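You operate a simulated robot arm through the tools that you are given. There is no shell and no other tool.

You run a simulated robot arm. Do the job below in one go: nothing can be reset, and whatever is moved stays where it is left.

JOB
Wipe the panel screen, then test the barriers: lower, stop part way, raise.
Fine: no smear is left; the brown eraser is used and goes back; the barriers end raised. What is to be rubbed or washed off counts as gone when no trace of it is left.

Only the result counts: the job must be done as asked and must still hold three seconds after the hand-in. Knocking over, shifting, dropping, spilling or breaking anything else fails it.

ROBOT AND FRAMES
A 7-joint arm with a fingered hand, fixed in place. Base frame: the origin is on the floor under the middle of its stand, x ahead of it, y to its left, z up. Readings come in mm, rad, newtons and seconds.
It reaches about 1333 mm from its shoulder. Its first joint turns from -1.204 to 3.002 rad. Payload 5 kg.
The tool frame sits at the grasp point between the pads (the TCP): z along the fingers, y along the line on which they close. The tips reach 32 mm beyond it. The gripper opens to 160 mm; its body begins 89 mm behind the TCP. The gripper is a hand of 3 fingers: y runs from the thumb to the fingers, the wrist lies at [0, 0, -252] in the tool frame, and closing takes about 1.5 s.
Orientation is that of the tool frame in the base frame, as [roll, pitch, yaw] about the fixed x, y, z axes, in that order (R = Rz(yaw) Ry(pitch) Rx(roll)). With the fingers straight down and closing along the base's y, the tool's x points along the base's -x, its y along +y and its z along -z.

CONTROLS
- The arm moves only by the tool drive_tool. Its argument "targets" is a list of rows, each an object of numbers (a shift or turn left out is 0, a gripper value left out holds the last): "x", "y", "z": the shift along the base's x, y, z in mm; "ax", "ay", "az": the turn, a rotation vector about the base's x, y, z in rad. In form: [{"x": .., "y": .., "z": .., "ax": .., "ay": .., "az": ..}, ...]. A call has 1 to 20 rows; each row is the pose to reach, as a shift and turn from the pose commanded when the call began. "gripper" is the closure, from 0 (fully open) to 1 (shut), set as the call begins (left out, the last holds). Each row takes 0.2 s and may step no farther than 50 mm and 0.15 rad from the row before; otherwise, or with a gripper value out of range, the whole call is refused. Where a pose cannot be reached the arm comes as near as it can. A force on the tool above 40 N (or 10 N above the force at the start of the call, whichever is more), or a blocked arm, ends the call early, and 0.2 s more pass. The fingers move at their own pace (about 108 mm/s each) and stop on an object; they squeeze with about 24 N. The grip force told is the motor's: it shows also when the fingers shut on nothing. Time passes only in rows, and 0.2 s behind the last, so rows that repeat a pose let the fingers close. The reply holds the time, the measured pose of the TCP, the force on the tool along the base axes, the opening and the grip force, in the units named above and with some noise, with the torque about the TCP (base axes, N m) and any sound that the robot's microphone picked up, and new pictures: "pictures" is both (left out), scene, wrist or none.
- Cameras (640 x 400 px; columns grow to the right, rows downward): "scene" is fixed at [219.9, -650.3, 1405.3]; the picture's right is [0.96, -0.27, 0.00], its down [-0.26, -0.92, -0.29] and it looks along [0.08, 0.28, -0.96] (base axes); focal length 214 px, centre (320, 200). "wrist" rides on the gripper at [65, -4, -116] in the tool frame; the picture's right is [0.06, 1.00, 0.00], its down [-0.87, 0.05, -0.49] and it looks along [-0.49, 0.03, 0.87] (tool axes); focal length 261 px, centre (320, 200). There is no depth. A picture from a camera that has moved, and an enlarged one, comes with that camera's place and axes in the base frame and with its lens.
- lift_body(by): slides the trunk up (or, below 0, down) by that many mm; the arm rides with it, the base frame stays. It gives what a move gives, with no picture.
- move_fingers(finger1, finger2, thumb_bend): sets how far each is bent, from 0 (flat) to 100 (curled in); at 30 the hand is open as for a grip, at 70 the pads meet at the TCP. One left out holds its place. A second passes; each finger stops where it meets its share of the squeeze, and holds until it gets a number again. A gripper value or a shape takes the hand back. It gives what a move gives, with no picture; readings hold the bend of each and the force on the fingers (four entries, about 0 where the hand has none), thumb and palm.
- preshape(shape): the hand has 3 fingers and takes this shape, open, in about a second: jaw (thumb against the fingers, like two jaws); tri (thumb and two fingers); tip (a fingertip pinch); poke (one finger out to press); point (the index stretched); flat (the hand flat); cup (the hand cupped); fist (a fist). The gripper value then closes the fingers along that shape, each until it touches; the sizes above hold for jaw. It gives what a move gives, with no picture.
- close_up(camera, box): a new picture of the part [left, top, right, bottom] of that camera's present view, enlarged. It takes no simulated time.
- finish_job(): hands the job in; it is judged then, once.

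Nothing tells you positions but the pictures and the camera data. Unless the task says otherwise, let go and move clear before handing in.

The tools are called after "Call:" as a command line: name --argument value ..., lists and objects as JSON in quotes. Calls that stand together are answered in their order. drive_tool: Moves the arm, as the interface text tells. Its arguments: {"type":"object","properties":{"targets":{"type":"array","items":{"type":"object","properties":{"x":{"type":"number"},"y":{"type":"number"},"z":{"type":"number"},"ax":{"type":"number"},"ay":{"type":"number"},"az":{"type":"number"}}}},"gripper":{"type":"number"},"pictures":{"type":"string","enum":["both","scene","wrist","none"]}},"required":["targets"]} The other tools are called the same way: lift_body (by) moves the trunk up or down; preshape (shape) gives the hand a shape; move_fingers (finger1, finger2, thumb_bend) moves the fingers one by one; close_up (camera, box) takes an enlarged picture of a part of a camera's view; finish_job () hands the job in.

At the start:

```text
time: 0.0
tcp_pos: [475.7, -345.1, 1552.8]
tcp_rot: [3.139, 0.0, 3.14]
wrist_force: [-0.3, 0.8, -0.6]
ft_torque: [-0.02, -0.01, 0.04]
finger_gap: 159.9
finger_force: 0.0
shape: jaw
bend: [30.0, 30.0, 30.0]
finger forces: [0.0, 0.1, 0.0, 0.0, 0.0, 0.0]
trunk travel left (down, up): [-875.0, 65.0]
```

scene: 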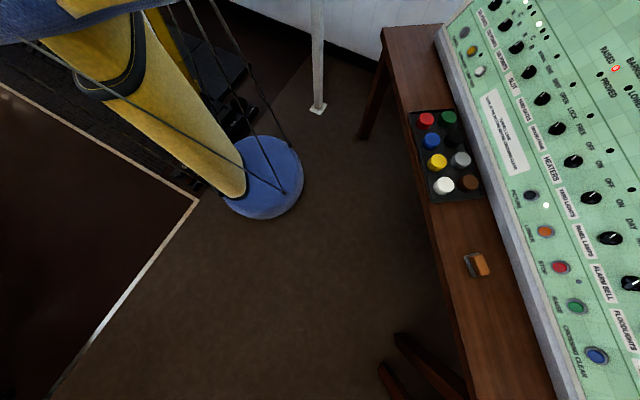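
wrist: 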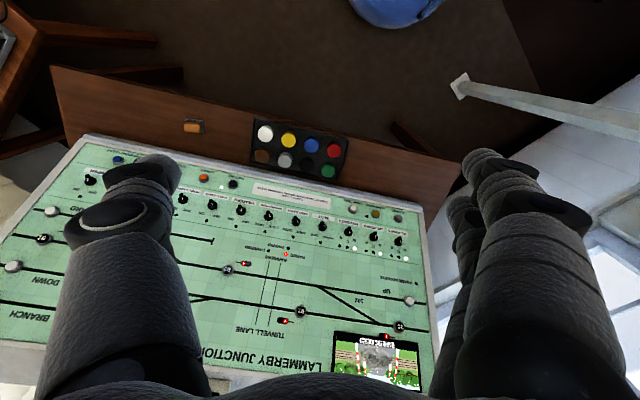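

I see a signal panel beside a narrow desk. On the desk are an eraser and a tray of coloured round things, and the panel has a small screen. I'll look closer before moving.

Call:
close_up --camera "scene" --box '[400, 80, 640, 230]'

Call:
close_up --camera "scene" --box '[440, 180, 640, 400]'

Call:
close_up --camera "wrist" --box '[160, 100, 440, 275]'

Call:
close_up --camera "wrist" --box '[200, 250, 440, 400]'

```text
2.67 times, centred on (520, 155) of scene
camera zoom: at [219.9, -650.3, 1405.3], right [0.96, -0.27, 0.0], down [-0.26, -0.92, -0.29], along [0.08, 0.28, -0.96], focal length 572 px, centre (-213, 320)
```

zoom: 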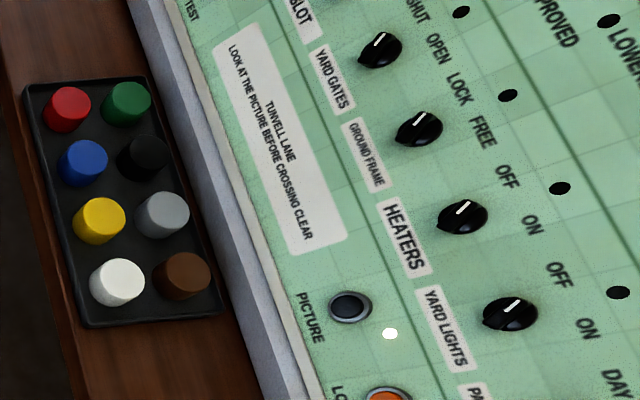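

```text
1.82 times, centred on (540, 290) of scene
camera zoom: at [219.9, -650.3, 1405.3], right [0.96, -0.27, 0.0], down [-0.26, -0.92, -0.29], along [0.08, 0.28, -0.96], focal length 390 px, centre (-80, 36)
```

zoom: 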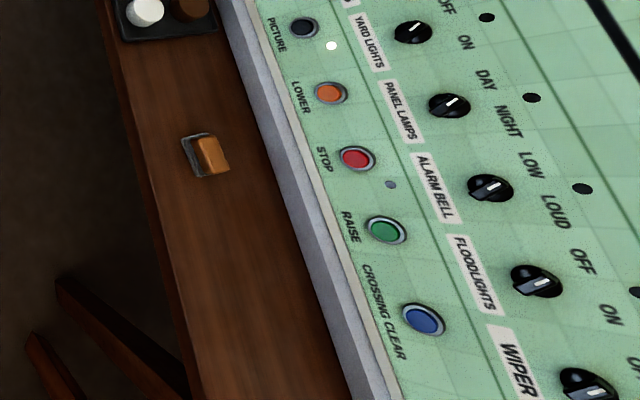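

```text
2.29 times, centred on (300, 188) of wrist
camera zoom: at [408.6, -348.7, 1668.9], right [-0.06, 1.0, 0.0], down [0.87, 0.05, 0.49], along [0.49, 0.03, -0.87], focal length 596 px, centre (366, 229)
```

zoom: 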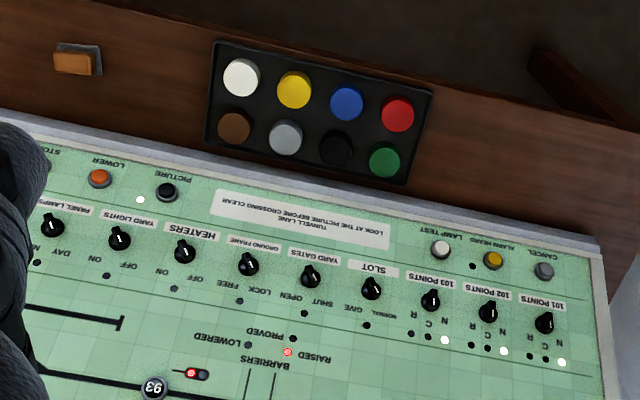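

```text
2.67 times, centred on (320, 325) of wrist
camera zoom: at [408.6, -348.7, 1668.9], right [-0.06, 1.0, 0.0], down [0.87, 0.05, 0.49], along [0.49, 0.03, -0.87], focal length 695 px, centre (320, -133)
```

zoom: 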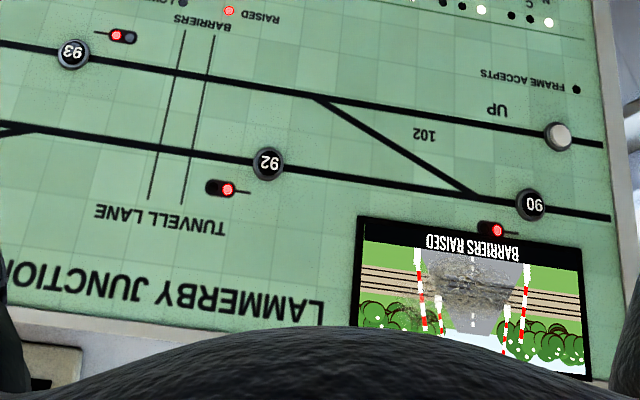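

The desk top is at z≈750. The block lies near (657, -773) and the panel slopes at about 58°, turned about 10° in yaw. I'll lower the trunk and bring the wrist camera closer to look at the eraser and the tray.

Call:
lift_body --by -350

```text
time: 3.4
tcp_pos: [475.7, -345.1, 1202.7]
tcp_rot: [3.14, -0.001, -3.14]
wrist_force: [-0.9, 0.1, -0.4]
ft_torque: [0.02, -0.01, -0.01]
finger_gap: 160.1
finger_force: 0.1
shape: jaw
bend: [30.0, 30.0, 30.0]
finger forces: [0.0, 0.1, 0.0, 0.1, 0.0, 0.0]
trunk travel left (down, up): [-525.0, 415.0]
```

The trunk is down 350 mm and the hand is at z≈1200, clear of everything. Next I'll move above and in front of the block to look at it.

Call:
drive_tool --targets '[{"x": 5, "y": -43, "z": -18}, {"x": 10, "y": -86, "z": -36}, {"x": 15, "y": -129, "z": -54}, {"x": 20, "y": -172, "z": -72}, {"x": 25, "y": -215, "z": -90}, {"x": 30, "y": -258, "z": -108}, {"x": 35, "y": -301, "z": -126}, {"x": 40, "y": -344, "z": -144}, {"x": 45, "y": -387, "z": -162}, {"x": 50, "y": -430, "z": -180}]'

```text
time: 5.6
tcp_pos: [525.9, -775.6, 1021.8]
tcp_rot: [3.14, 0.002, 3.14]
wrist_force: [0.2, 0.3, -0.4]
ft_torque: [0.03, 0.02, 0.03]
finger_gap: 159.9
finger_force: 0.2
shape: jaw
bend: [30.0, 30.0, 30.0]
finger forces: [0.0, 0.0, 0.1, 0.0, 0.1, 0.0]
trunk travel left (down, up): [-525.0, 415.0]
camera wrist: at [459.3, -779.9, 1137.8], right [-0.06, 1.0, 0.0], down [0.87, 0.05, 0.49], along [0.49, 0.03, -0.87], focal length 261 px, centre (320, 200)
```

scene: 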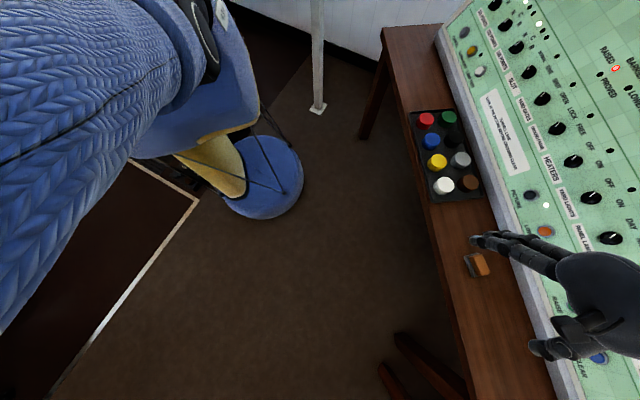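
wrist: 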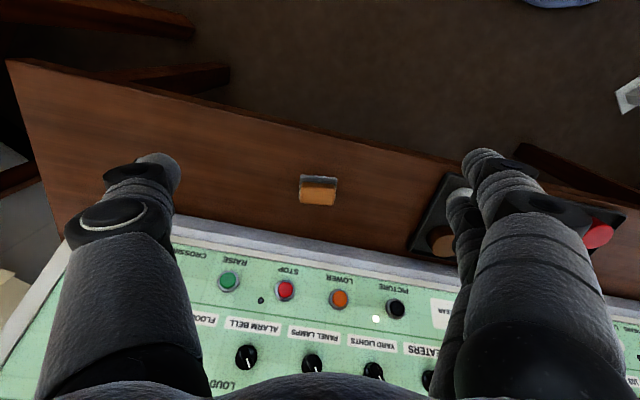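

Call:
close_up --camera "wrist" --box '[270, 150, 366, 210]'

Call:
close_up --camera "wrist" --box '[160, 170, 480, 370]'

Call:
close_up --camera "scene" --box '[400, 95, 512, 165]'

Call:
close_up --camera "scene" --box '[420, 145, 516, 205]'

Call:
close_up --camera "scene" --box '[445, 245, 509, 285]'

```text
6.67 times, centred on (318, 180) of wrist
camera zoom: at [459.3, -779.9, 1137.8], right [-0.06, 1.0, 0.0], down [0.87, 0.05, 0.49], along [0.49, 0.03, -0.87], focal length 1738 px, centre (333, 333)
```

zoom: 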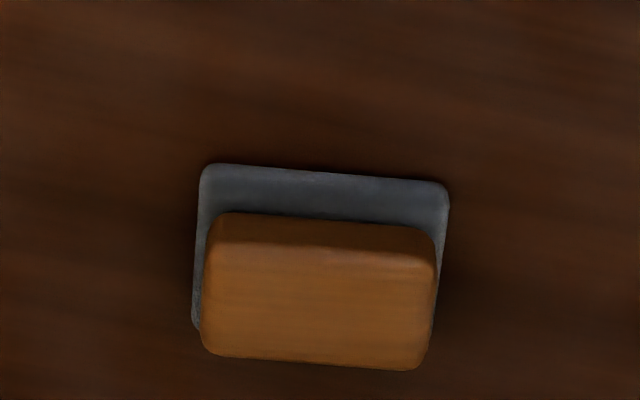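

```text
2.00 times, centred on (320, 270) of wrist
camera zoom: at [459.3, -779.9, 1137.8], right [-0.06, 1.0, 0.0], down [0.87, 0.05, 0.49], along [0.49, 0.03, -0.87], focal length 521 px, centre (320, 60)
```

zoom: 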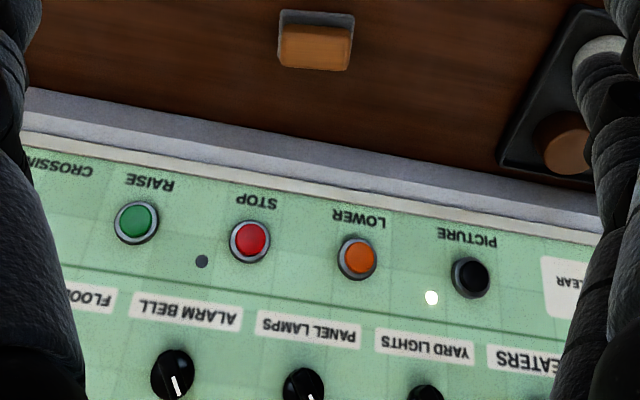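

```text
5.71 times, centred on (456, 130) of scene
camera zoom: at [219.9, -650.3, 1405.3], right [0.96, -0.27, 0.0], down [-0.26, -0.92, -0.29], along [0.08, 0.28, -0.96], focal length 1226 px, centre (-457, 600)
```

zoom: 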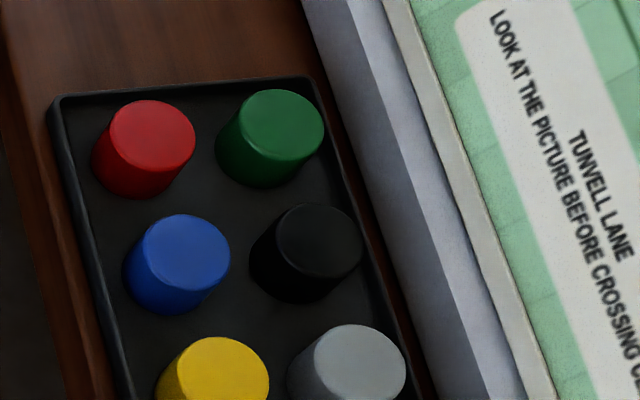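

```text
6.67 times, centred on (468, 175) of scene
camera zoom: at [219.9, -650.3, 1405.3], right [0.96, -0.27, 0.0], down [-0.26, -0.92, -0.29], along [0.08, 0.28, -0.96], focal length 1430 px, centre (-667, 367)
```

zoom: 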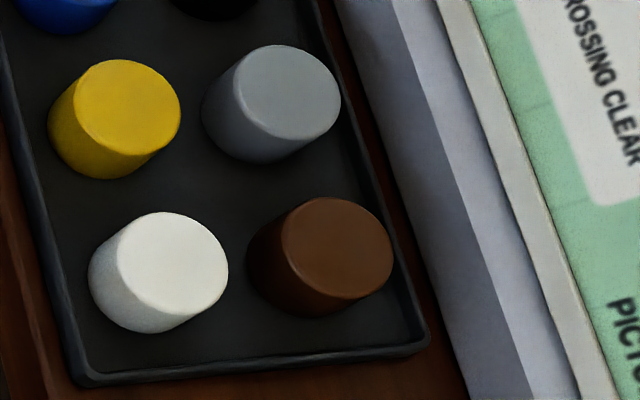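

```text
10.00 times, centred on (477, 265) of scene
camera zoom: at [219.9, -650.3, 1405.3], right [0.96, -0.27, 0.0], down [-0.26, -0.92, -0.29], along [0.08, 0.28, -0.96], focal length 2145 px, centre (-1250, -450)
```

zoom: 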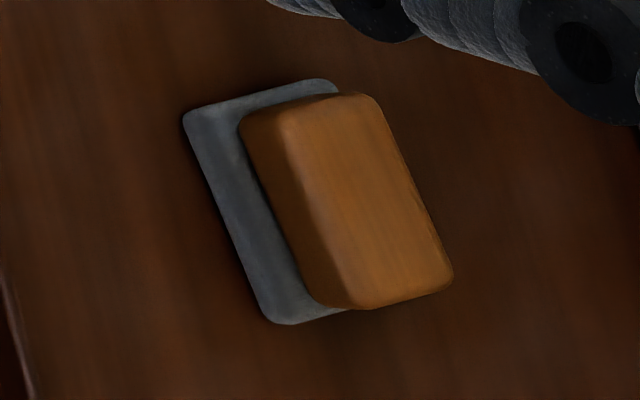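

The block is a wooden-handled eraser with a grey felt base. It measures about 60 mm along y, 45 mm along x and 19 mm high, centred near (656, -771). The tray holds round caps, not erasers. I'll turn the hand 90° so the fingers close across the eraser's short side, and hover above it.

Call:
drive_tool --targets '[{"x": 12, "az": -0.146}, {"x": 24, "az": -0.292}, {"x": 36, "az": -0.438}, {"x": 48, "az": -0.584}, {"x": 60, "az": -0.73}, {"x": 72, "az": -0.876}, {"x": 84, "az": -1.022}, {"x": 96, "y": 1, "az": -1.168}, {"x": 108, "y": 2, "az": -1.314}, {"x": 120, "y": 3, "az": -1.46}, {"x": 130, "y": 4, "az": -1.605}]'

```text
time: 8.0
tcp_pos: [654.1, -770.2, 1023.3]
tcp_rot: [3.142, -0.001, 1.536]
wrist_force: [1.4, -0.3, -0.6]
ft_torque: [0.0, 0.0, -0.01]
finger_gap: 160.0
finger_force: 0.1
shape: jaw
bend: [30.0, 30.0, 30.0]
finger forces: [0.1, 0.0, 0.0, 0.0, 0.0, 0.0]
trunk travel left (down, up): [-525.0, 415.0]
camera wrist: at [650.7, -704.8, 1138.9], right [1.0, 0.03, 0.0], down [0.02, -0.87, 0.49], along [0.01, -0.49, -0.87], focal length 261 px, centre (320, 200)
```

scene: 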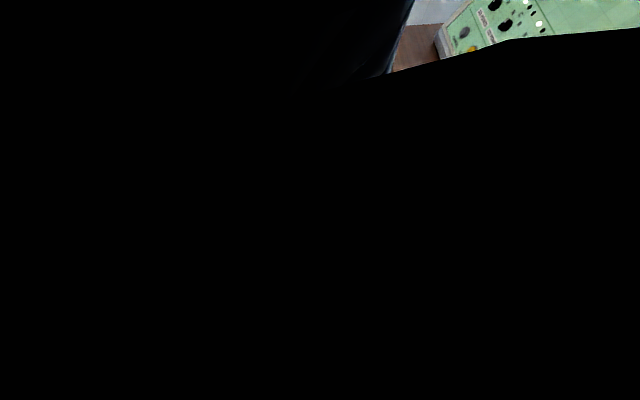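
wrist: 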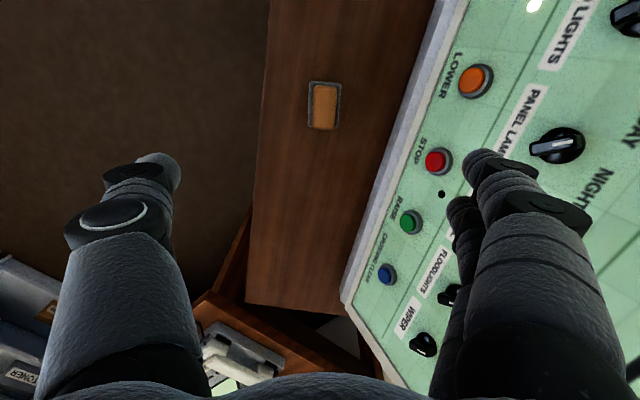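

The scene camera is blocked by the arm, but the wrist view shows the eraser below the hand. I'll take a close-up to fix its position.

Call:
close_up --camera "wrist" --box '[276, 76, 372, 136]'

Call:
close_up --camera "wrist" --box '[0, 200, 320, 400]'

```text
6.67 times, centred on (324, 106) of wrist
camera zoom: at [650.7, -704.8, 1138.9], right [1.0, 0.03, 0.0], down [0.02, -0.87, 0.49], along [0.01, -0.49, -0.87], focal length 1738 px, centre (293, 827)
```

zoom: 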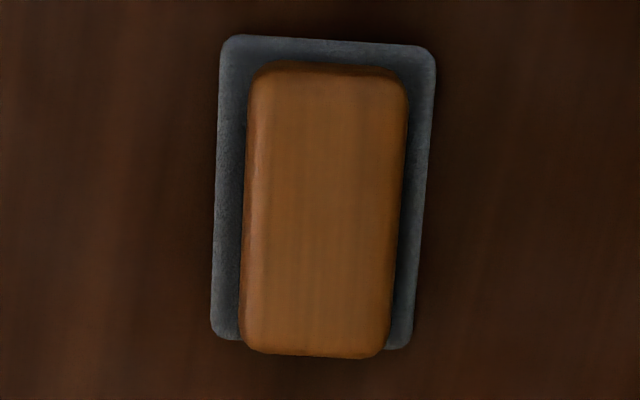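

```text
2.00 times, centred on (160, 300) of wrist
camera zoom: at [650.7, -704.8, 1138.9], right [1.0, 0.03, 0.0], down [0.02, -0.87, 0.49], along [0.01, -0.49, -0.87], focal length 521 px, centre (640, 0)
```

zoom: 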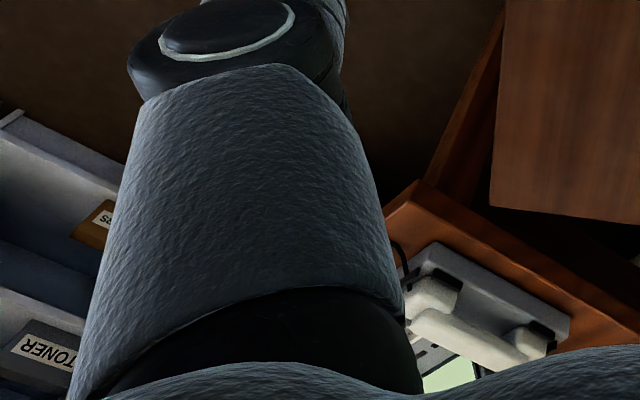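

The felt base is centred at (658.5, -770), about 44 × 61 mm, and the handle is about 31 mm wide. I'll close the fingers part way while still high, shift over the middle and descend partly to check where the fingertips sit.

Call:
drive_tool --targets '[{"x": 3, "z": -30}, {"x": 3, "z": -60}, {"x": 3, "z": -90}, {"x": 3, "z": -120}, {"x": 3, "z": -150}, {"x": 3, "z": -165}, {"x": 3, "z": -165}, {"x": 3, "z": -165}]' --gripper 0.6 --pictures "wrist"

```text
time: 9.8
tcp_pos: [656.7, -770.6, 859.2]
tcp_rot: [3.14, 0.0, 1.537]
wrist_force: [-0.2, -0.5, -1.0]
ft_torque: [0.03, -0.03, -0.02]
finger_gap: 64.3
finger_force: 0.0
shape: jaw
bend: [73.0, 73.0, 70.0]
finger forces: [0.0, 0.0, 0.1, 0.1, 0.1, 0.0]
trunk travel left (down, up): [-525.0, 415.0]
camera wrist: at [653.2, -704.5, 974.8], right [1.0, 0.03, 0.0], down [0.02, -0.87, 0.49], along [0.01, -0.49, -0.87], focal length 261 px, centre (320, 200)
```

wrist: 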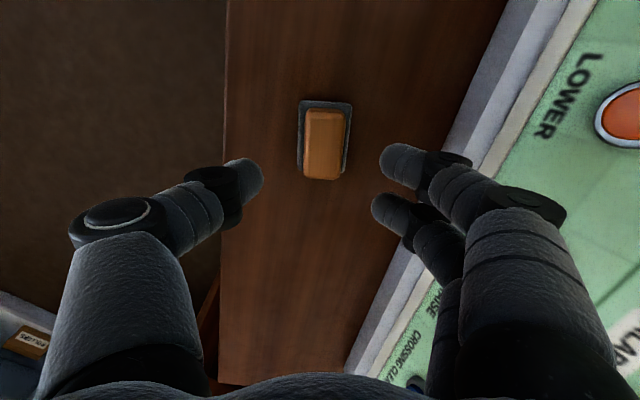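

The fingertips sit about 20 mm below the TCP, with a gap of about 64 mm around the eraser's line. I'll descend to TCP z≈784 so the tips meet the handle just above the felt ledge.

Call:
drive_tool --targets '[{"x": 1.5, "z": -25}, {"x": 1.5, "z": -45}, {"x": 1.5, "z": -60}, {"x": 1.5, "z": -68}, {"x": 1.5, "z": -73}, {"x": 1.5, "z": -73}]' --pictures "wrist"

```text
time: 11.2
tcp_pos: [658.8, -769.9, 785.2]
tcp_rot: [-3.141, -0.002, 1.535]
wrist_force: [-0.2, 0.6, 1.1]
ft_torque: [0.01, 0.0, 0.02]
finger_gap: 64.7
finger_force: 0.0
shape: jaw
bend: [73.0, 73.0, 70.0]
finger forces: [0.0, 0.0, 0.0, 0.1, 0.0, 0.0]
trunk travel left (down, up): [-525.0, 415.0]
camera wrist: at [657.0, -704.5, 900.7], right [1.0, 0.03, 0.0], down [0.02, -0.87, 0.49], along [0.01, -0.49, -0.87], focal length 261 px, centre (320, 200)
```

wrist: 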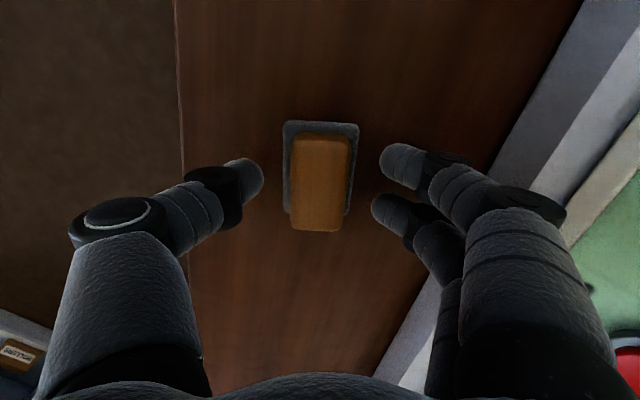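

The fingers straddle the eraser evenly, with the tips at handle height. Now I'll close on it.

Call:
drive_tool --targets '[{"x": 0}, {"x": 0}, {"x": 0}, {"x": 0}, {"x": 0}, {"x": 0}, {"x": 0}, {"x": 0}]' --gripper 1 --pictures "wrist"

```text
time: 13.0
tcp_pos: [660.2, -770.9, 784.7]
tcp_rot: [-3.141, 0.0, 1.536]
wrist_force: [-0.1, 0.3, 0.0]
ft_torque: [0.0, -0.01, -0.03]
finger_gap: 27.5
finger_force: 23.7
shape: jaw
bend: [73.0, 73.0, 70.0]
finger forces: [10.6, 10.7, 0.0, 0.0, 21.4, 0.0]
trunk travel left (down, up): [-525.0, 415.0]
camera wrist: at [657.1, -704.6, 900.6], right [1.0, 0.03, 0.0], down [0.02, -0.87, 0.49], along [0.01, -0.49, -0.87], focal length 261 px, centre (320, 200)
```

wrist: 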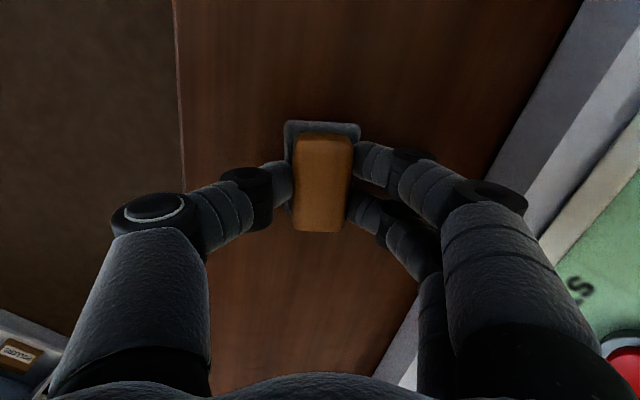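

The eraser is gripped, with about 10.6 N on each finger and 21.4 N on the thumb. I'll lift it straight up and check the hold.

Call:
drive_tool --targets '[{"z": 5}, {"z": 15}, {"z": 35}, {"z": 60}, {"z": 95}, {"z": 130}, {"z": 170}, {"z": 210}, {"z": 250}]' --pictures "both"

```text
time: 15.0
tcp_pos: [658.9, -770.3, 1036.9]
tcp_rot: [3.139, 0.0, 1.536]
wrist_force: [-0.1, 0.4, -0.5]
ft_torque: [-0.04, -0.03, -0.02]
finger_gap: 27.3
finger_force: 23.9
shape: jaw
bend: [73.0, 73.0, 70.0]
finger forces: [10.6, 10.6, 0.0, 0.0, 21.3, 0.0]
trunk travel left (down, up): [-525.0, 415.0]
camera wrist: at [656.1, -704.8, 1153.0], right [1.0, 0.03, 0.0], down [0.02, -0.87, 0.49], along [0.01, -0.49, -0.87], focal length 261 px, centre (320, 200)
```

scene: 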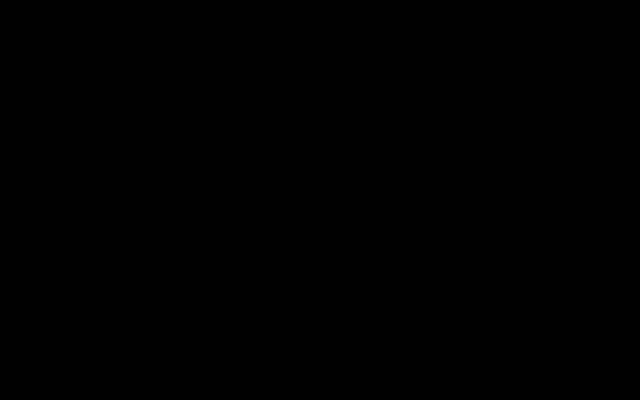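
wrist: 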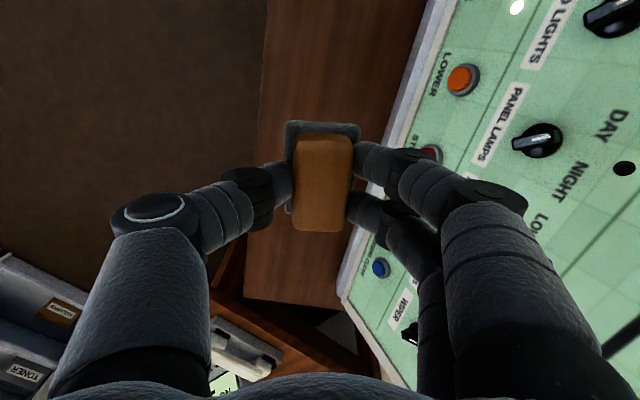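

The eraser lifted cleanly. I'll raise the trunk for the screen height, then carry the eraser over to a standoff in front of the screen, tilting the hand to face the panel.

Call:
lift_body --by 250

```text
time: 17.6
tcp_pos: [660.8, -771.6, 1286.4]
tcp_rot: [-3.142, -0.001, 1.536]
wrist_force: [-0.6, -1.0, -1.8]
ft_torque: [-0.01, 0.01, 0.02]
finger_gap: 27.2
finger_force: 23.9
shape: jaw
bend: [73.0, 73.0, 70.0]
finger forces: [10.6, 10.6, 0.0, 0.0, 21.3, 0.0]
trunk travel left (down, up): [-775.0, 165.0]
```

The trunk is up and the hand is at z≈1286, well clear of the panel. I'll move across towards the screen side with the fingers still pointing down.

Call:
drive_tool --targets '[{"x": 10, "y": 39, "z": 7, "az": -0.05}, {"x": 20, "y": 78, "z": 14, "az": -0.1}, {"x": 30, "y": 117, "z": 21, "az": -0.144}, {"x": 40, "y": 156, "z": 28, "az": -0.144}, {"x": 50, "y": 195, "z": 35, "az": -0.144}, {"x": 60, "y": 234, "z": 42, "az": -0.144}, {"x": 70, "y": 273, "z": 49, "az": -0.144}, {"x": 80, "y": 312, "z": 56, "az": -0.144}, {"x": 90, "y": 351, "z": 63, "az": -0.144}, {"x": 100, "y": 390, "z": 70, "az": -0.144}, {"x": 110, "y": 429, "z": 77, "az": -0.144}, {"x": 120, "y": 468, "z": 84, "az": -0.144}, {"x": 130, "y": 507, "z": 91, "az": -0.144}, {"x": 140, "y": 546, "z": 98, "az": -0.144}, {"x": 150, "y": 585, "z": 105, "az": -0.144}, {"x": 160, "y": 624, "z": 112, "az": -0.144}, {"x": 170, "y": 664, "z": 115, "az": -0.144}]'

```text
time: 21.2
tcp_pos: [758.7, -191.1, 1357.3]
tcp_rot: [3.127, -0.032, 1.391]
wrist_force: [-0.4, -0.4, -0.4]
ft_torque: [-0.04, -0.01, 0.01]
finger_gap: 27.2
finger_force: 24.0
shape: jaw
bend: [73.0, 73.0, 70.0]
finger forces: [10.6, 10.6, 0.0, 0.0, 21.1, 0.0]
out of reach, approached as far as the arm can: row 14, 15, 16, 17
trunk travel left (down, up): [-775.0, 165.0]
camera wrist: at [764.2, -129.4, 1474.8], right [0.99, -0.12, 0.02], down [-0.11, -0.88, 0.47], along [-0.04, -0.46, -0.89], focal length 261 px, centre (320, 200)
```

scene: 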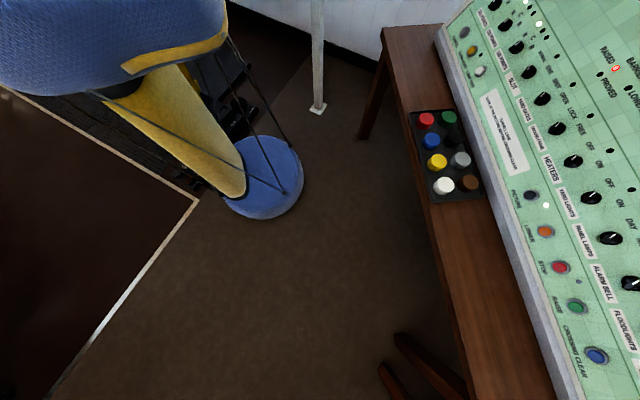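
wrist: 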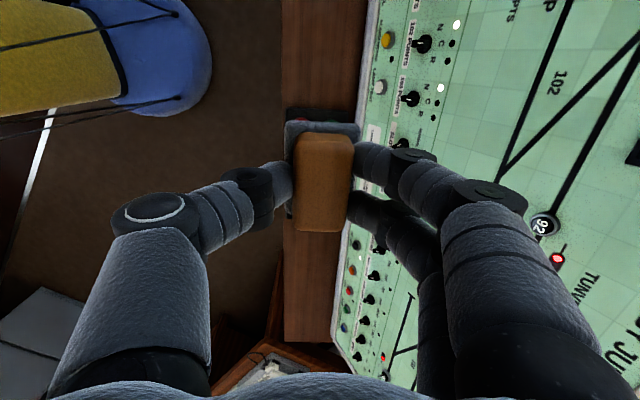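

The straight-down pose runs out of reach here. Tilting the hand forward brings the wrist back, so I'll pull back slightly while tilting the tool to face the panel.

Call:
drive_tool --targets '[{"x": -50, "y": -40, "z": -20, "ax": -0.0, "ay": -0.0}, {"x": -50, "y": -40, "z": -20, "ax": -0.023, "ay": -0.126}, {"x": -50, "y": -40, "z": -20, "ax": -0.046, "ay": -0.252}, {"x": -50, "y": -40, "z": -20, "ax": -0.068, "ay": -0.378}, {"x": -50, "y": -40, "z": -20, "ax": -0.091, "ay": -0.504}, {"x": -50, "y": -40, "z": -20, "ax": -0.114, "ay": -0.63}, {"x": -50, "y": -40, "z": -20, "ax": -0.137, "ay": -0.756}, {"x": -50, "y": -40, "z": -20, "ax": -0.16, "ay": -0.881}, {"x": -50, "y": -40, "z": -20, "ax": -0.182, "ay": -1.007}, {"x": -50, "y": -40, "z": -20, "ax": -0.182, "ay": -1.007}]'

```text
refused: row 1 steps farther than a row can; nothing moved
```

Call:
drive_tool --targets '[{"x": -30, "y": -25, "z": -10}, {"x": -50, "y": -40, "z": -20, "ax": -0.023, "ay": -0.126}, {"x": -50, "y": -40, "z": -20, "ax": -0.046, "ay": -0.252}, {"x": -50, "y": -40, "z": -20, "ax": -0.068, "ay": -0.378}, {"x": -50, "y": -40, "z": -20, "ax": -0.091, "ay": -0.504}, {"x": -50, "y": -40, "z": -20, "ax": -0.114, "ay": -0.63}, {"x": -50, "y": -40, "z": -20, "ax": -0.137, "ay": -0.756}, {"x": -50, "y": -40, "z": -20, "ax": -0.16, "ay": -0.881}, {"x": -50, "y": -40, "z": -20, "ax": -0.182, "ay": -1.007}, {"x": -50, "y": -40, "z": -20, "ax": -0.182, "ay": -1.007}]'

```text
time: 23.4
tcp_pos: [764.0, -294.4, 1348.4]
tcp_rot: [2.122, -0.003, 1.441]
wrist_force: [0.1, -0.7, -0.1]
ft_torque: [-0.01, 0.06, 0.01]
finger_gap: 26.9
finger_force: 23.9
shape: jaw
bend: [73.0, 73.0, 70.0]
finger forces: [10.8, 10.7, 0.0, 0.0, 21.9, 0.0]
out of reach, approached as far as the arm can: row 4, 5, 6, 7, 8, 9, 10
trunk travel left (down, up): [-775.0, 165.0]
camera wrist: at [673.1, -217.0, 1405.3], right [0.53, -0.01, 0.85], down [-0.5, -0.81, 0.3], along [0.69, -0.58, -0.43], focal length 261 px, centre (320, 200)
```

scene: 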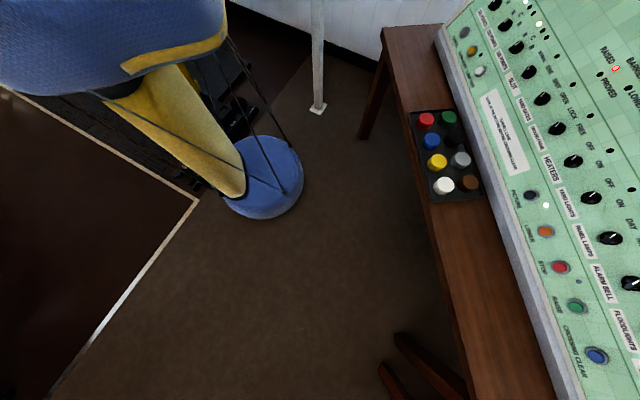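
wrist: 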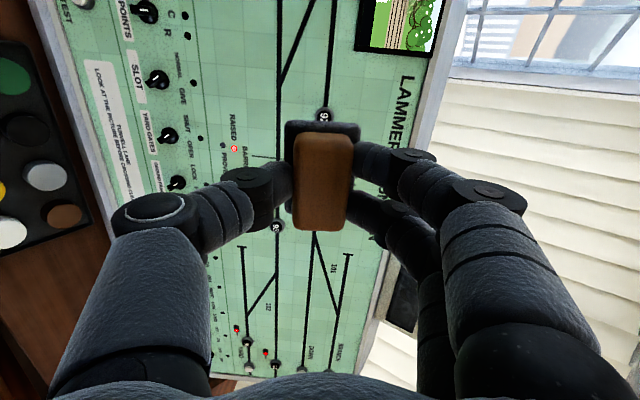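

The wrist runs into a joint limit with this roll. I'll roll the hand back 90° about the panel normal so the finger line is horizontal, which should free it up.

Call:
drive_tool --targets '[{"ax": -0.12, "ay": 0.0217, "az": 0.0745}, {"ax": -0.24, "ay": 0.0434, "az": 0.149}, {"ax": -0.36, "ay": 0.0651, "az": 0.2235}, {"ax": -0.48, "ay": 0.0868, "az": 0.298}, {"ax": -0.6, "ay": 0.1085, "az": 0.3725}, {"ax": -0.72, "ay": 0.1302, "az": 0.447}, {"ax": -0.84, "ay": 0.1519, "az": 0.5215}, {"ax": -0.96, "ay": 0.1736, "az": 0.596}, {"ax": -1.08, "ay": 0.1953, "az": 0.6705}, {"ax": -1.2, "ay": 0.217, "az": 0.745}, {"ax": -1.32, "ay": 0.2388, "az": 0.8184}, {"ax": -1.32, "ay": 0.2388, "az": 0.8184}]'

```text
time: 26.0
tcp_pos: [768.8, -293.6, 1345.3]
tcp_rot: [-3.139, 1.023, 2.968]
wrist_force: [-0.9, -0.3, -0.3]
ft_torque: [0.05, 0.03, 0.01]
finger_gap: 26.8
finger_force: 23.9
shape: jaw
bend: [73.0, 73.0, 70.0]
finger forces: [10.9, 10.9, 0.0, 0.0, 21.7, 0.0]
trunk travel left (down, up): [-775.0, 165.0]
camera wrist: at [636.1, -274.8, 1351.4], right [0.14, 0.99, -0.05], down [0.04, 0.05, 1.0], along [0.99, -0.15, -0.04], focal length 261 px, centre (320, 200)
```

scene: 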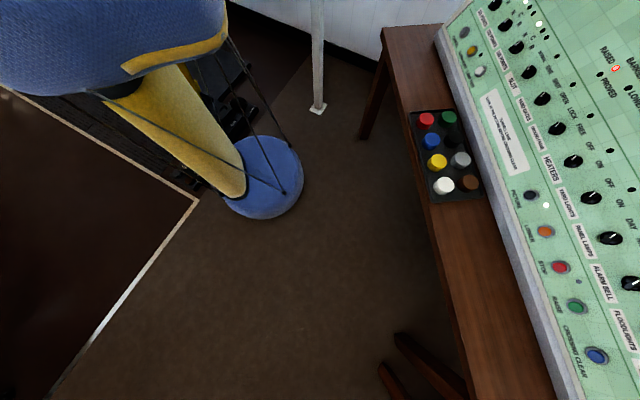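
wrist: 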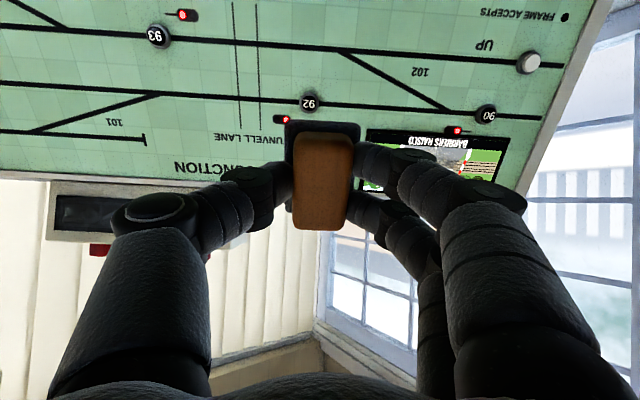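

The hand is now free and facing the panel, with the screen visible at right centre. I'll zoom in to locate it and see the smear.

Call:
close_up --camera "wrist" --box '[340, 110, 532, 230]'

```text
3.33 times, centred on (436, 170) of wrist
camera zoom: at [636.1, -274.8, 1351.4], right [0.14, 0.99, -0.05], down [0.04, 0.05, 1.0], along [0.99, -0.15, -0.04], focal length 869 px, centre (-67, 300)
```

zoom: 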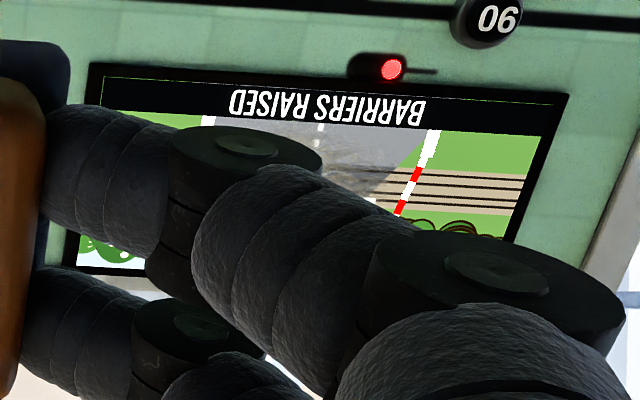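

The screen bezel measures about 268 × 128 mm, centred near (1165, -137, 1255), with the message strip along its lower edge. I'll approach to a standoff about 100 mm off the screen.

Call:
drive_tool --targets '[{"x": 35, "y": 22, "z": -2}, {"x": 70, "y": 44, "z": -5}, {"x": 105, "y": 66, "z": -7}, {"x": 140, "y": 88, "z": -10}, {"x": 175, "y": 110, "z": -12}, {"x": 210, "y": 132, "z": -15}, {"x": 245, "y": 155, "z": -17}, {"x": 270, "y": 172, "z": -20}, {"x": 282, "y": 178, "z": -20}]' --pictures "wrist"

```text
time: 28.0
tcp_pos: [982.8, -169.5, 1341.8]
tcp_rot: [3.14, 1.022, 2.965]
wrist_force: [-0.1, 1.0, -0.4]
ft_torque: [-0.01, -0.02, 0.0]
finger_gap: 26.6
finger_force: 23.9
shape: jaw
bend: [73.0, 73.0, 70.0]
finger forces: [10.6, 10.5, 0.0, 0.0, 21.0, 0.1]
out of reach, approached as far as the arm can: row 6, 7, 8, 9
trunk travel left (down, up): [-775.0, 165.0]
camera wrist: at [850.4, -150.5, 1345.0], right [0.14, 0.99, -0.05], down [0.04, 0.05, 1.0], along [0.99, -0.14, -0.04], focal length 261 px, centre (320, 200)
```

wrist: 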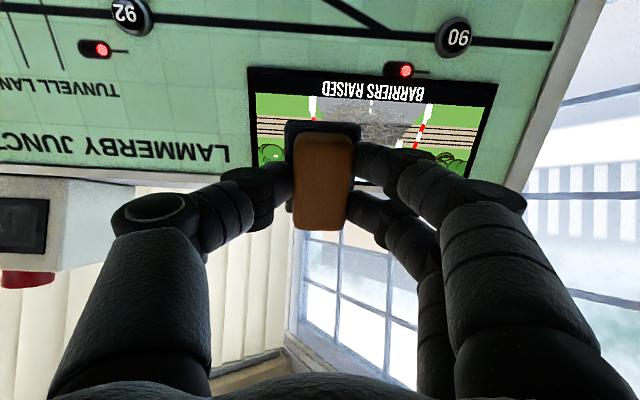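

The arm stopped about 100 mm short of the standoff, but the screen and smear are in view. I'll test whether rolling the hand further in the same direction frees the reach.

Call:
drive_tool --targets '[{"ax": -0.118, "ay": 0.021, "az": 0.073}, {"ax": -0.235, "ay": 0.043, "az": 0.146}, {"ax": -0.353, "ay": 0.064, "az": 0.219}, {"x": 20, "y": 12, "z": -2, "ax": -0.353, "ay": 0.064, "az": 0.219}, {"x": 40, "y": 25, "z": -4, "ax": -0.353, "ay": 0.064, "az": 0.219}]' --pictures "scene"

```text
time: 29.2
tcp_pos: [993.7, -177.1, 1331.8]
tcp_rot: [-2.551, 0.893, -2.609]
wrist_force: [-0.8, -0.3, -0.1]
ft_torque: [0.04, -0.01, -0.01]
finger_gap: 26.7
finger_force: 24.0
shape: jaw
bend: [73.0, 73.0, 70.0]
finger forces: [10.7, 10.6, 0.0, 0.0, 21.0, 0.0]
out of reach, approached as far as the arm can: row 4, 5
trunk travel left (down, up): [-775.0, 165.0]
```

scene: 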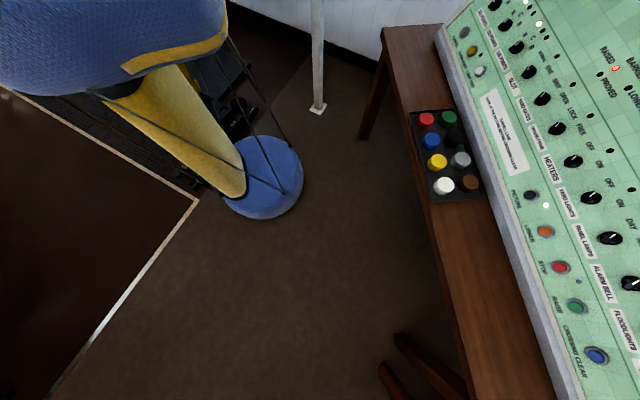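

The roll is free, so the limit looks like height reach; the arm slid lower to get nearer. I'll roll back, pull away slightly, raise the trunk and retry.

Call:
drive_tool --targets '[{"x": -30, "ax": 0.118, "ay": -0.021, "az": -0.073}, {"x": -60, "ax": 0.235, "ay": -0.043, "az": -0.146}, {"x": -90, "ax": 0.353, "ay": -0.064, "az": -0.219}]' --pictures "none"

Call:
lift_body --by 155

```text
time: 30.0
tcp_pos: [903.1, -178.3, 1333.1]
tcp_rot: [3.138, 1.025, 2.961]
wrist_force: [-0.4, 0.0, -0.6]
ft_torque: [0.01, -0.02, 0.02]
finger_gap: 26.8
finger_force: 24.2
shape: jaw
bend: [73.0, 73.0, 70.0]
finger forces: [10.5, 10.4, 0.1, 0.1, 20.9, 0.0]
trunk travel left (down, up): [-775.0, 165.0]
```

```text
time: 31.8
tcp_pos: [904.8, -177.1, 1486.4]
tcp_rot: [3.142, 1.021, 2.963]
wrist_force: [-1.3, 0.6, -1.4]
ft_torque: [0.0, 0.0, 0.01]
finger_gap: 26.9
finger_force: 24.1
shape: jaw
bend: [73.0, 73.0, 70.0]
finger forces: [10.5, 10.5, 0.0, 0.0, 20.9, 0.0]
trunk travel left (down, up): [-930.0, 10.0]
```

Call:
drive_tool --targets '[{"x": 20, "y": 10, "z": -35}, {"x": 42, "y": 20, "z": -70}, {"x": 65, "y": 30, "z": -100}, {"x": 90, "y": 40, "z": -125}, {"x": 118, "y": 50, "z": -145}, {"x": 146, "y": 61, "z": -160}, {"x": 146, "y": 61, "z": -160}]' --pictures "wrist"

```text
time: 33.4
tcp_pos: [999.6, -205.4, 1363.9]
tcp_rot: [3.138, 1.021, 2.967]
wrist_force: [0.7, 0.9, -0.9]
ft_torque: [0.02, 0.07, 0.0]
finger_gap: 26.5
finger_force: 23.8
shape: jaw
bend: [73.0, 73.0, 70.0]
finger forces: [10.6, 10.6, 0.0, 0.0, 21.1, 0.1]
out of reach, approached as far as the arm can: row 2, 3, 4, 5, 6, 7
trunk travel left (down, up): [-930.0, 10.0]
camera wrist: at [867.1, -186.6, 1368.2], right [0.14, 0.99, -0.05], down [0.04, 0.05, 1.0], along [0.99, -0.14, -0.04], focal length 261 px, centre (320, 200)
```

wrist: 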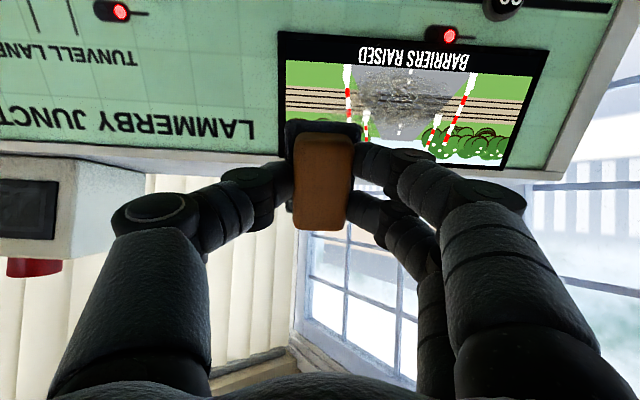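

The reach is still limited and the arm keeps sliding toward -y, so its joints are probably in an awkward posture from the earlier turn. I'll retreat near the starting pose with the fingers down, then approach again from there.

Call:
drive_tool --targets '[{"x": -33, "y": -10, "z": 20}, {"x": -66, "y": -20, "z": 40, "ax": 0.02, "ay": 0.112}, {"x": -99, "y": -30, "z": 60, "ax": 0.04, "ay": 0.224}, {"x": -132, "y": -40, "z": 80, "ax": 0.061, "ay": 0.336}, {"x": -170, "y": -50, "z": 95, "ax": 0.081, "ay": 0.448}, {"x": -208, "y": -60, "z": 110, "ax": 0.101, "ay": 0.56}, {"x": -246, "y": -70, "z": 125, "ax": 0.121, "ay": 0.672}, {"x": -284, "y": -80, "z": 140, "ax": 0.142, "ay": 0.784}, {"x": -322, "y": -90, "z": 155, "ax": 0.162, "ay": 0.896}, {"x": -360, "y": -100, "z": 170, "ax": 0.182, "ay": 1.007}, {"x": -400, "y": -110, "z": 185, "ax": 0.182, "ay": 1.007}, {"x": -440, "y": -120, "z": 195, "ax": 0.182, "ay": 1.007}, {"x": -480, "y": -130, "z": 205, "ax": 0.182, "ay": 1.007}, {"x": -520, "y": -140, "z": 215, "ax": 0.182, "ay": 1.007}]' --pictures "wrist"

```text
time: 36.4
tcp_pos: [473.1, -342.5, 1577.7]
tcp_rot: [-3.141, 0.001, 2.964]
wrist_force: [-0.4, -1.0, -0.5]
ft_torque: [0.03, -0.07, 0.01]
finger_gap: 26.2
finger_force: 23.7
shape: jaw
bend: [73.0, 73.0, 70.0]
finger forces: [10.4, 10.4, 0.0, 0.0, 20.6, 0.1]
trunk travel left (down, up): [-930.0, 10.0]
camera wrist: at [407.4, -335.5, 1694.5], right [0.12, 0.99, 0.0], down [0.86, -0.1, 0.49], along [0.49, -0.06, -0.87], focal length 261 px, centre (320, 200)
```

wrist: 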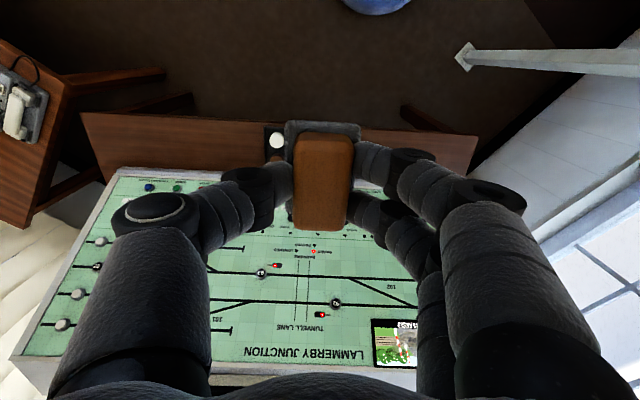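

I'm back near the start posture with the eraser still held. I'll lower the trunk so the shoulder is about level with the needed wrist height, then tilt and approach again.

Call:
lift_body --by -115

Call:
drive_tool --targets '[{"x": 15, "y": 8, "ax": -0.023, "ay": -0.126}, {"x": 30, "y": 16, "ax": -0.046, "ay": -0.252}, {"x": 45, "y": 24, "ax": -0.068, "ay": -0.378}, {"x": 60, "y": 32, "ax": -0.091, "ay": -0.504}, {"x": 75, "y": 40, "ax": -0.114, "ay": -0.63}, {"x": 90, "y": 48, "ax": -0.137, "ay": -0.756}, {"x": 105, "y": 56, "ax": -0.16, "ay": -0.881}, {"x": 120, "y": 64, "ax": -0.182, "ay": -1.007}, {"x": 160, "y": 82, "z": -10, "ax": -0.182, "ay": -1.007}, {"x": 200, "y": 100, "z": -20, "ax": -0.182, "ay": -1.007}, {"x": 240, "y": 118, "z": -30, "ax": -0.182, "ay": -1.007}, {"x": 280, "y": 136, "z": -40, "ax": -0.182, "ay": -1.007}, {"x": 320, "y": 154, "z": -50, "ax": -0.182, "ay": -1.007}, {"x": 360, "y": 172, "z": -60, "ax": -0.182, "ay": -1.007}, {"x": 400, "y": 190, "z": -70, "ax": -0.182, "ay": -1.007}, {"x": 440, "y": 206, "z": -85, "ax": -0.182, "ay": -1.007}]' --pictures "both"

```text
time: 37.9
tcp_pos: [478.6, -341.6, 1463.0]
tcp_rot: [3.14, 0.0, 2.964]
wrist_force: [-0.4, -0.1, -0.8]
ft_torque: [0.05, 0.03, 0.01]
finger_gap: 26.7
finger_force: 24.1
shape: jaw
bend: [73.0, 73.0, 70.0]
finger forces: [10.4, 10.4, 0.0, 0.1, 20.8, 0.1]
trunk travel left (down, up): [-815.0, 125.0]
```

```text
time: 41.2
tcp_pos: [907.0, -148.2, 1381.9]
tcp_rot: [3.135, 1.021, 2.962]
wrist_force: [-0.2, -0.1, -1.1]
ft_torque: [-0.01, -0.01, 0.04]
finger_gap: 26.4
finger_force: 24.1
shape: jaw
bend: [73.0, 73.0, 70.0]
finger forces: [10.6, 10.3, 0.0, 0.0, 20.7, 0.1]
out of reach, approached as far as the arm can: row 6, 7, 8, 9, 16
trunk travel left (down, up): [-815.0, 125.0]
camera wrist: at [774.7, -129.0, 1386.1], right [0.14, 0.99, -0.05], down [0.04, 0.04, 1.0], along [0.99, -0.14, -0.04], focal length 261 px, centre (320, 200)
```

scene: 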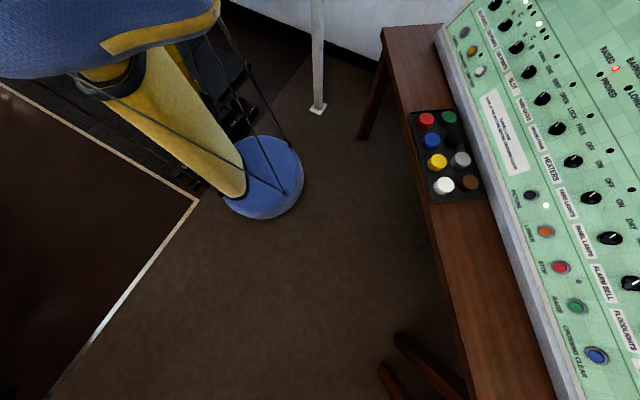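
wrist: 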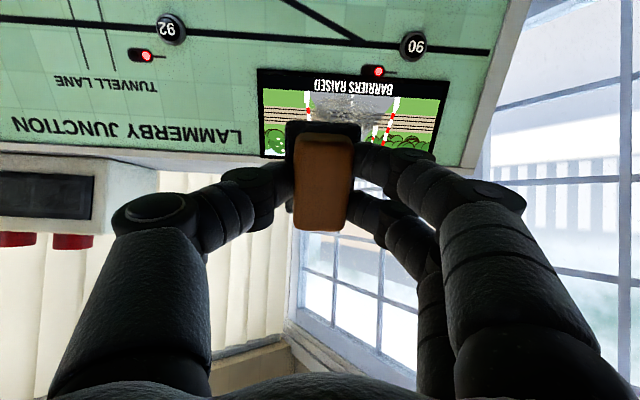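

I'm in front of the screen again with only a small shortfall on the last row. I'll push on forwards and down in small steps to see how far it follows.

Call:
drive_tool --targets '[{"x": 10, "y": 0, "z": -20}, {"x": 20, "y": 0, "z": -40}, {"x": 40, "y": 5, "z": -50}, {"x": 60, "y": 10, "z": -55}, {"x": 80, "y": 15, "z": -55}, {"x": 100, "y": 20, "z": -55}, {"x": 120, "y": 25, "z": -55}, {"x": 140, "y": 30, "z": -55}]' --pictures "none"

```text
time: 43.0
tcp_pos: [1001.6, -181.6, 1335.9]
tcp_rot: [3.137, 1.025, 2.964]
wrist_force: [-0.8, -0.9, 0.4]
ft_torque: [0.01, 0.03, 0.02]
finger_gap: 26.7
finger_force: 24.1
shape: jaw
bend: [73.0, 73.0, 70.0]
finger forces: [10.5, 10.5, 0.0, 0.1, 20.9, 0.0]
out of reach, approached as far as the arm can: row 1, 2, 3, 4, 5, 6, 7, 8
trunk travel left (down, up): [-815.0, 125.0]
```

It slides along a boundary towards -y, which suggests a wrist or elbow joint limit rather than pure reach. I'll test by yawing the tool leftwards while moving ahead, still about 150 mm off the panel.

Call:
drive_tool --targets '[{"az": 0.12}, {"az": 0.24}, {"az": 0.36}, {"x": 0, "y": 20, "az": 0.36}, {"x": 0, "y": 40, "az": 0.36}, {"x": 0, "y": 60, "az": 0.36}]' --pictures "none"

```text
time: 44.5
tcp_pos: [1003.8, -123.4, 1337.3]
tcp_rot: [3.139, 1.02, -2.961]
wrist_force: [0.0, 0.2, -0.5]
ft_torque: [-0.01, 0.05, -0.02]
finger_gap: 26.5
finger_force: 23.8
shape: jaw
bend: [73.0, 73.0, 70.0]
finger forces: [10.4, 10.4, 0.0, 0.0, 20.8, 0.1]
trunk travel left (down, up): [-815.0, 125.0]
```

Yawing the tool allowed the move, but the wrist itself may still be hitting an azimuth limit. I'll keep going in +y with this yaw to tell the two apart.

Call:
drive_tool --targets '[{"y": 15}, {"y": 30}, {"y": 45}, {"y": 60}, {"y": 75}, {"y": 90}]' --pictures "none"

```text
time: 45.9
tcp_pos: [990.8, -72.5, 1338.3]
tcp_rot: [3.139, 1.024, -2.961]
wrist_force: [-0.2, 0.3, -0.6]
ft_torque: [0.02, 0.0, 0.0]
finger_gap: 26.4
finger_force: 23.4
shape: jaw
bend: [73.0, 73.0, 70.0]
finger forces: [10.5, 10.2, 0.0, 0.0, 20.6, 0.0]
out of reach, approached as far as the arm can: row 4, 5, 6
trunk travel left (down, up): [-815.0, 125.0]
```

Something in the arm posture (elbow out to the right) blocks moving left. I'll back away and lower the trunk, so the scene camera can see the arm's shape and I can try reaching up instead.

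Call:
drive_tool --targets '[{"x": -40, "y": -15, "az": -0.12}, {"x": -80, "y": -30, "az": -0.24}, {"x": -120, "y": -45, "az": -0.36}, {"x": -160, "y": -60, "az": -0.36}, {"x": -200, "y": -80, "az": -0.36}, {"x": -240, "y": -100, "az": -0.36}, {"x": -280, "y": -120, "az": -0.36}, {"x": -320, "y": -140, "az": -0.36}]' --pictures "none"

Call:
lift_body --by -350

Call:
close_up --camera "scene" --box '[0, 0, 640, 400]'

```text
time: 47.6
tcp_pos: [682.9, -211.5, 1342.1]
tcp_rot: [3.137, 1.022, 2.965]
wrist_force: [0.2, 0.0, -0.5]
ft_torque: [0.01, 0.0, 0.04]
finger_gap: 26.6
finger_force: 24.2
shape: jaw
bend: [73.0, 73.0, 70.0]
finger forces: [10.4, 10.2, 0.0, 0.1, 20.4, 0.1]
out of reach, approached as far as the arm can: row 2, 3, 4, 5, 6, 7, 8
trunk travel left (down, up): [-815.0, 125.0]
```

```text
time: 51.1
tcp_pos: [683.7, -211.5, 992.5]
tcp_rot: [3.14, 1.018, 2.964]
wrist_force: [-0.3, -0.1, 0.3]
ft_torque: [0.02, 0.01, 0.01]
finger_gap: 26.3
finger_force: 23.7
shape: jaw
bend: [73.0, 73.0, 70.0]
finger forces: [10.4, 10.3, 0.0, 0.0, 20.3, 0.0]
trunk travel left (down, up): [-465.0, 475.0]
```

```text
1.00 times, centred on (320, 200) of scene (not enlarged: the box is as wide or as high as the picture)
camera zoom: at [219.9, -650.3, 1405.3], right [0.96, -0.27, 0.0], down [-0.26, -0.92, -0.29], along [0.08, 0.28, -0.96], focal length 214 px, centre (320, 200)
```

zoom: 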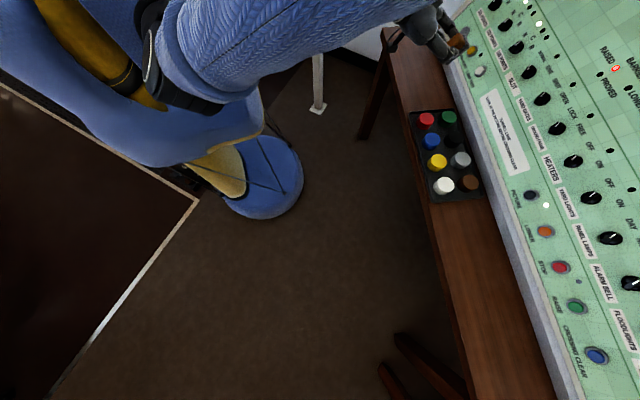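

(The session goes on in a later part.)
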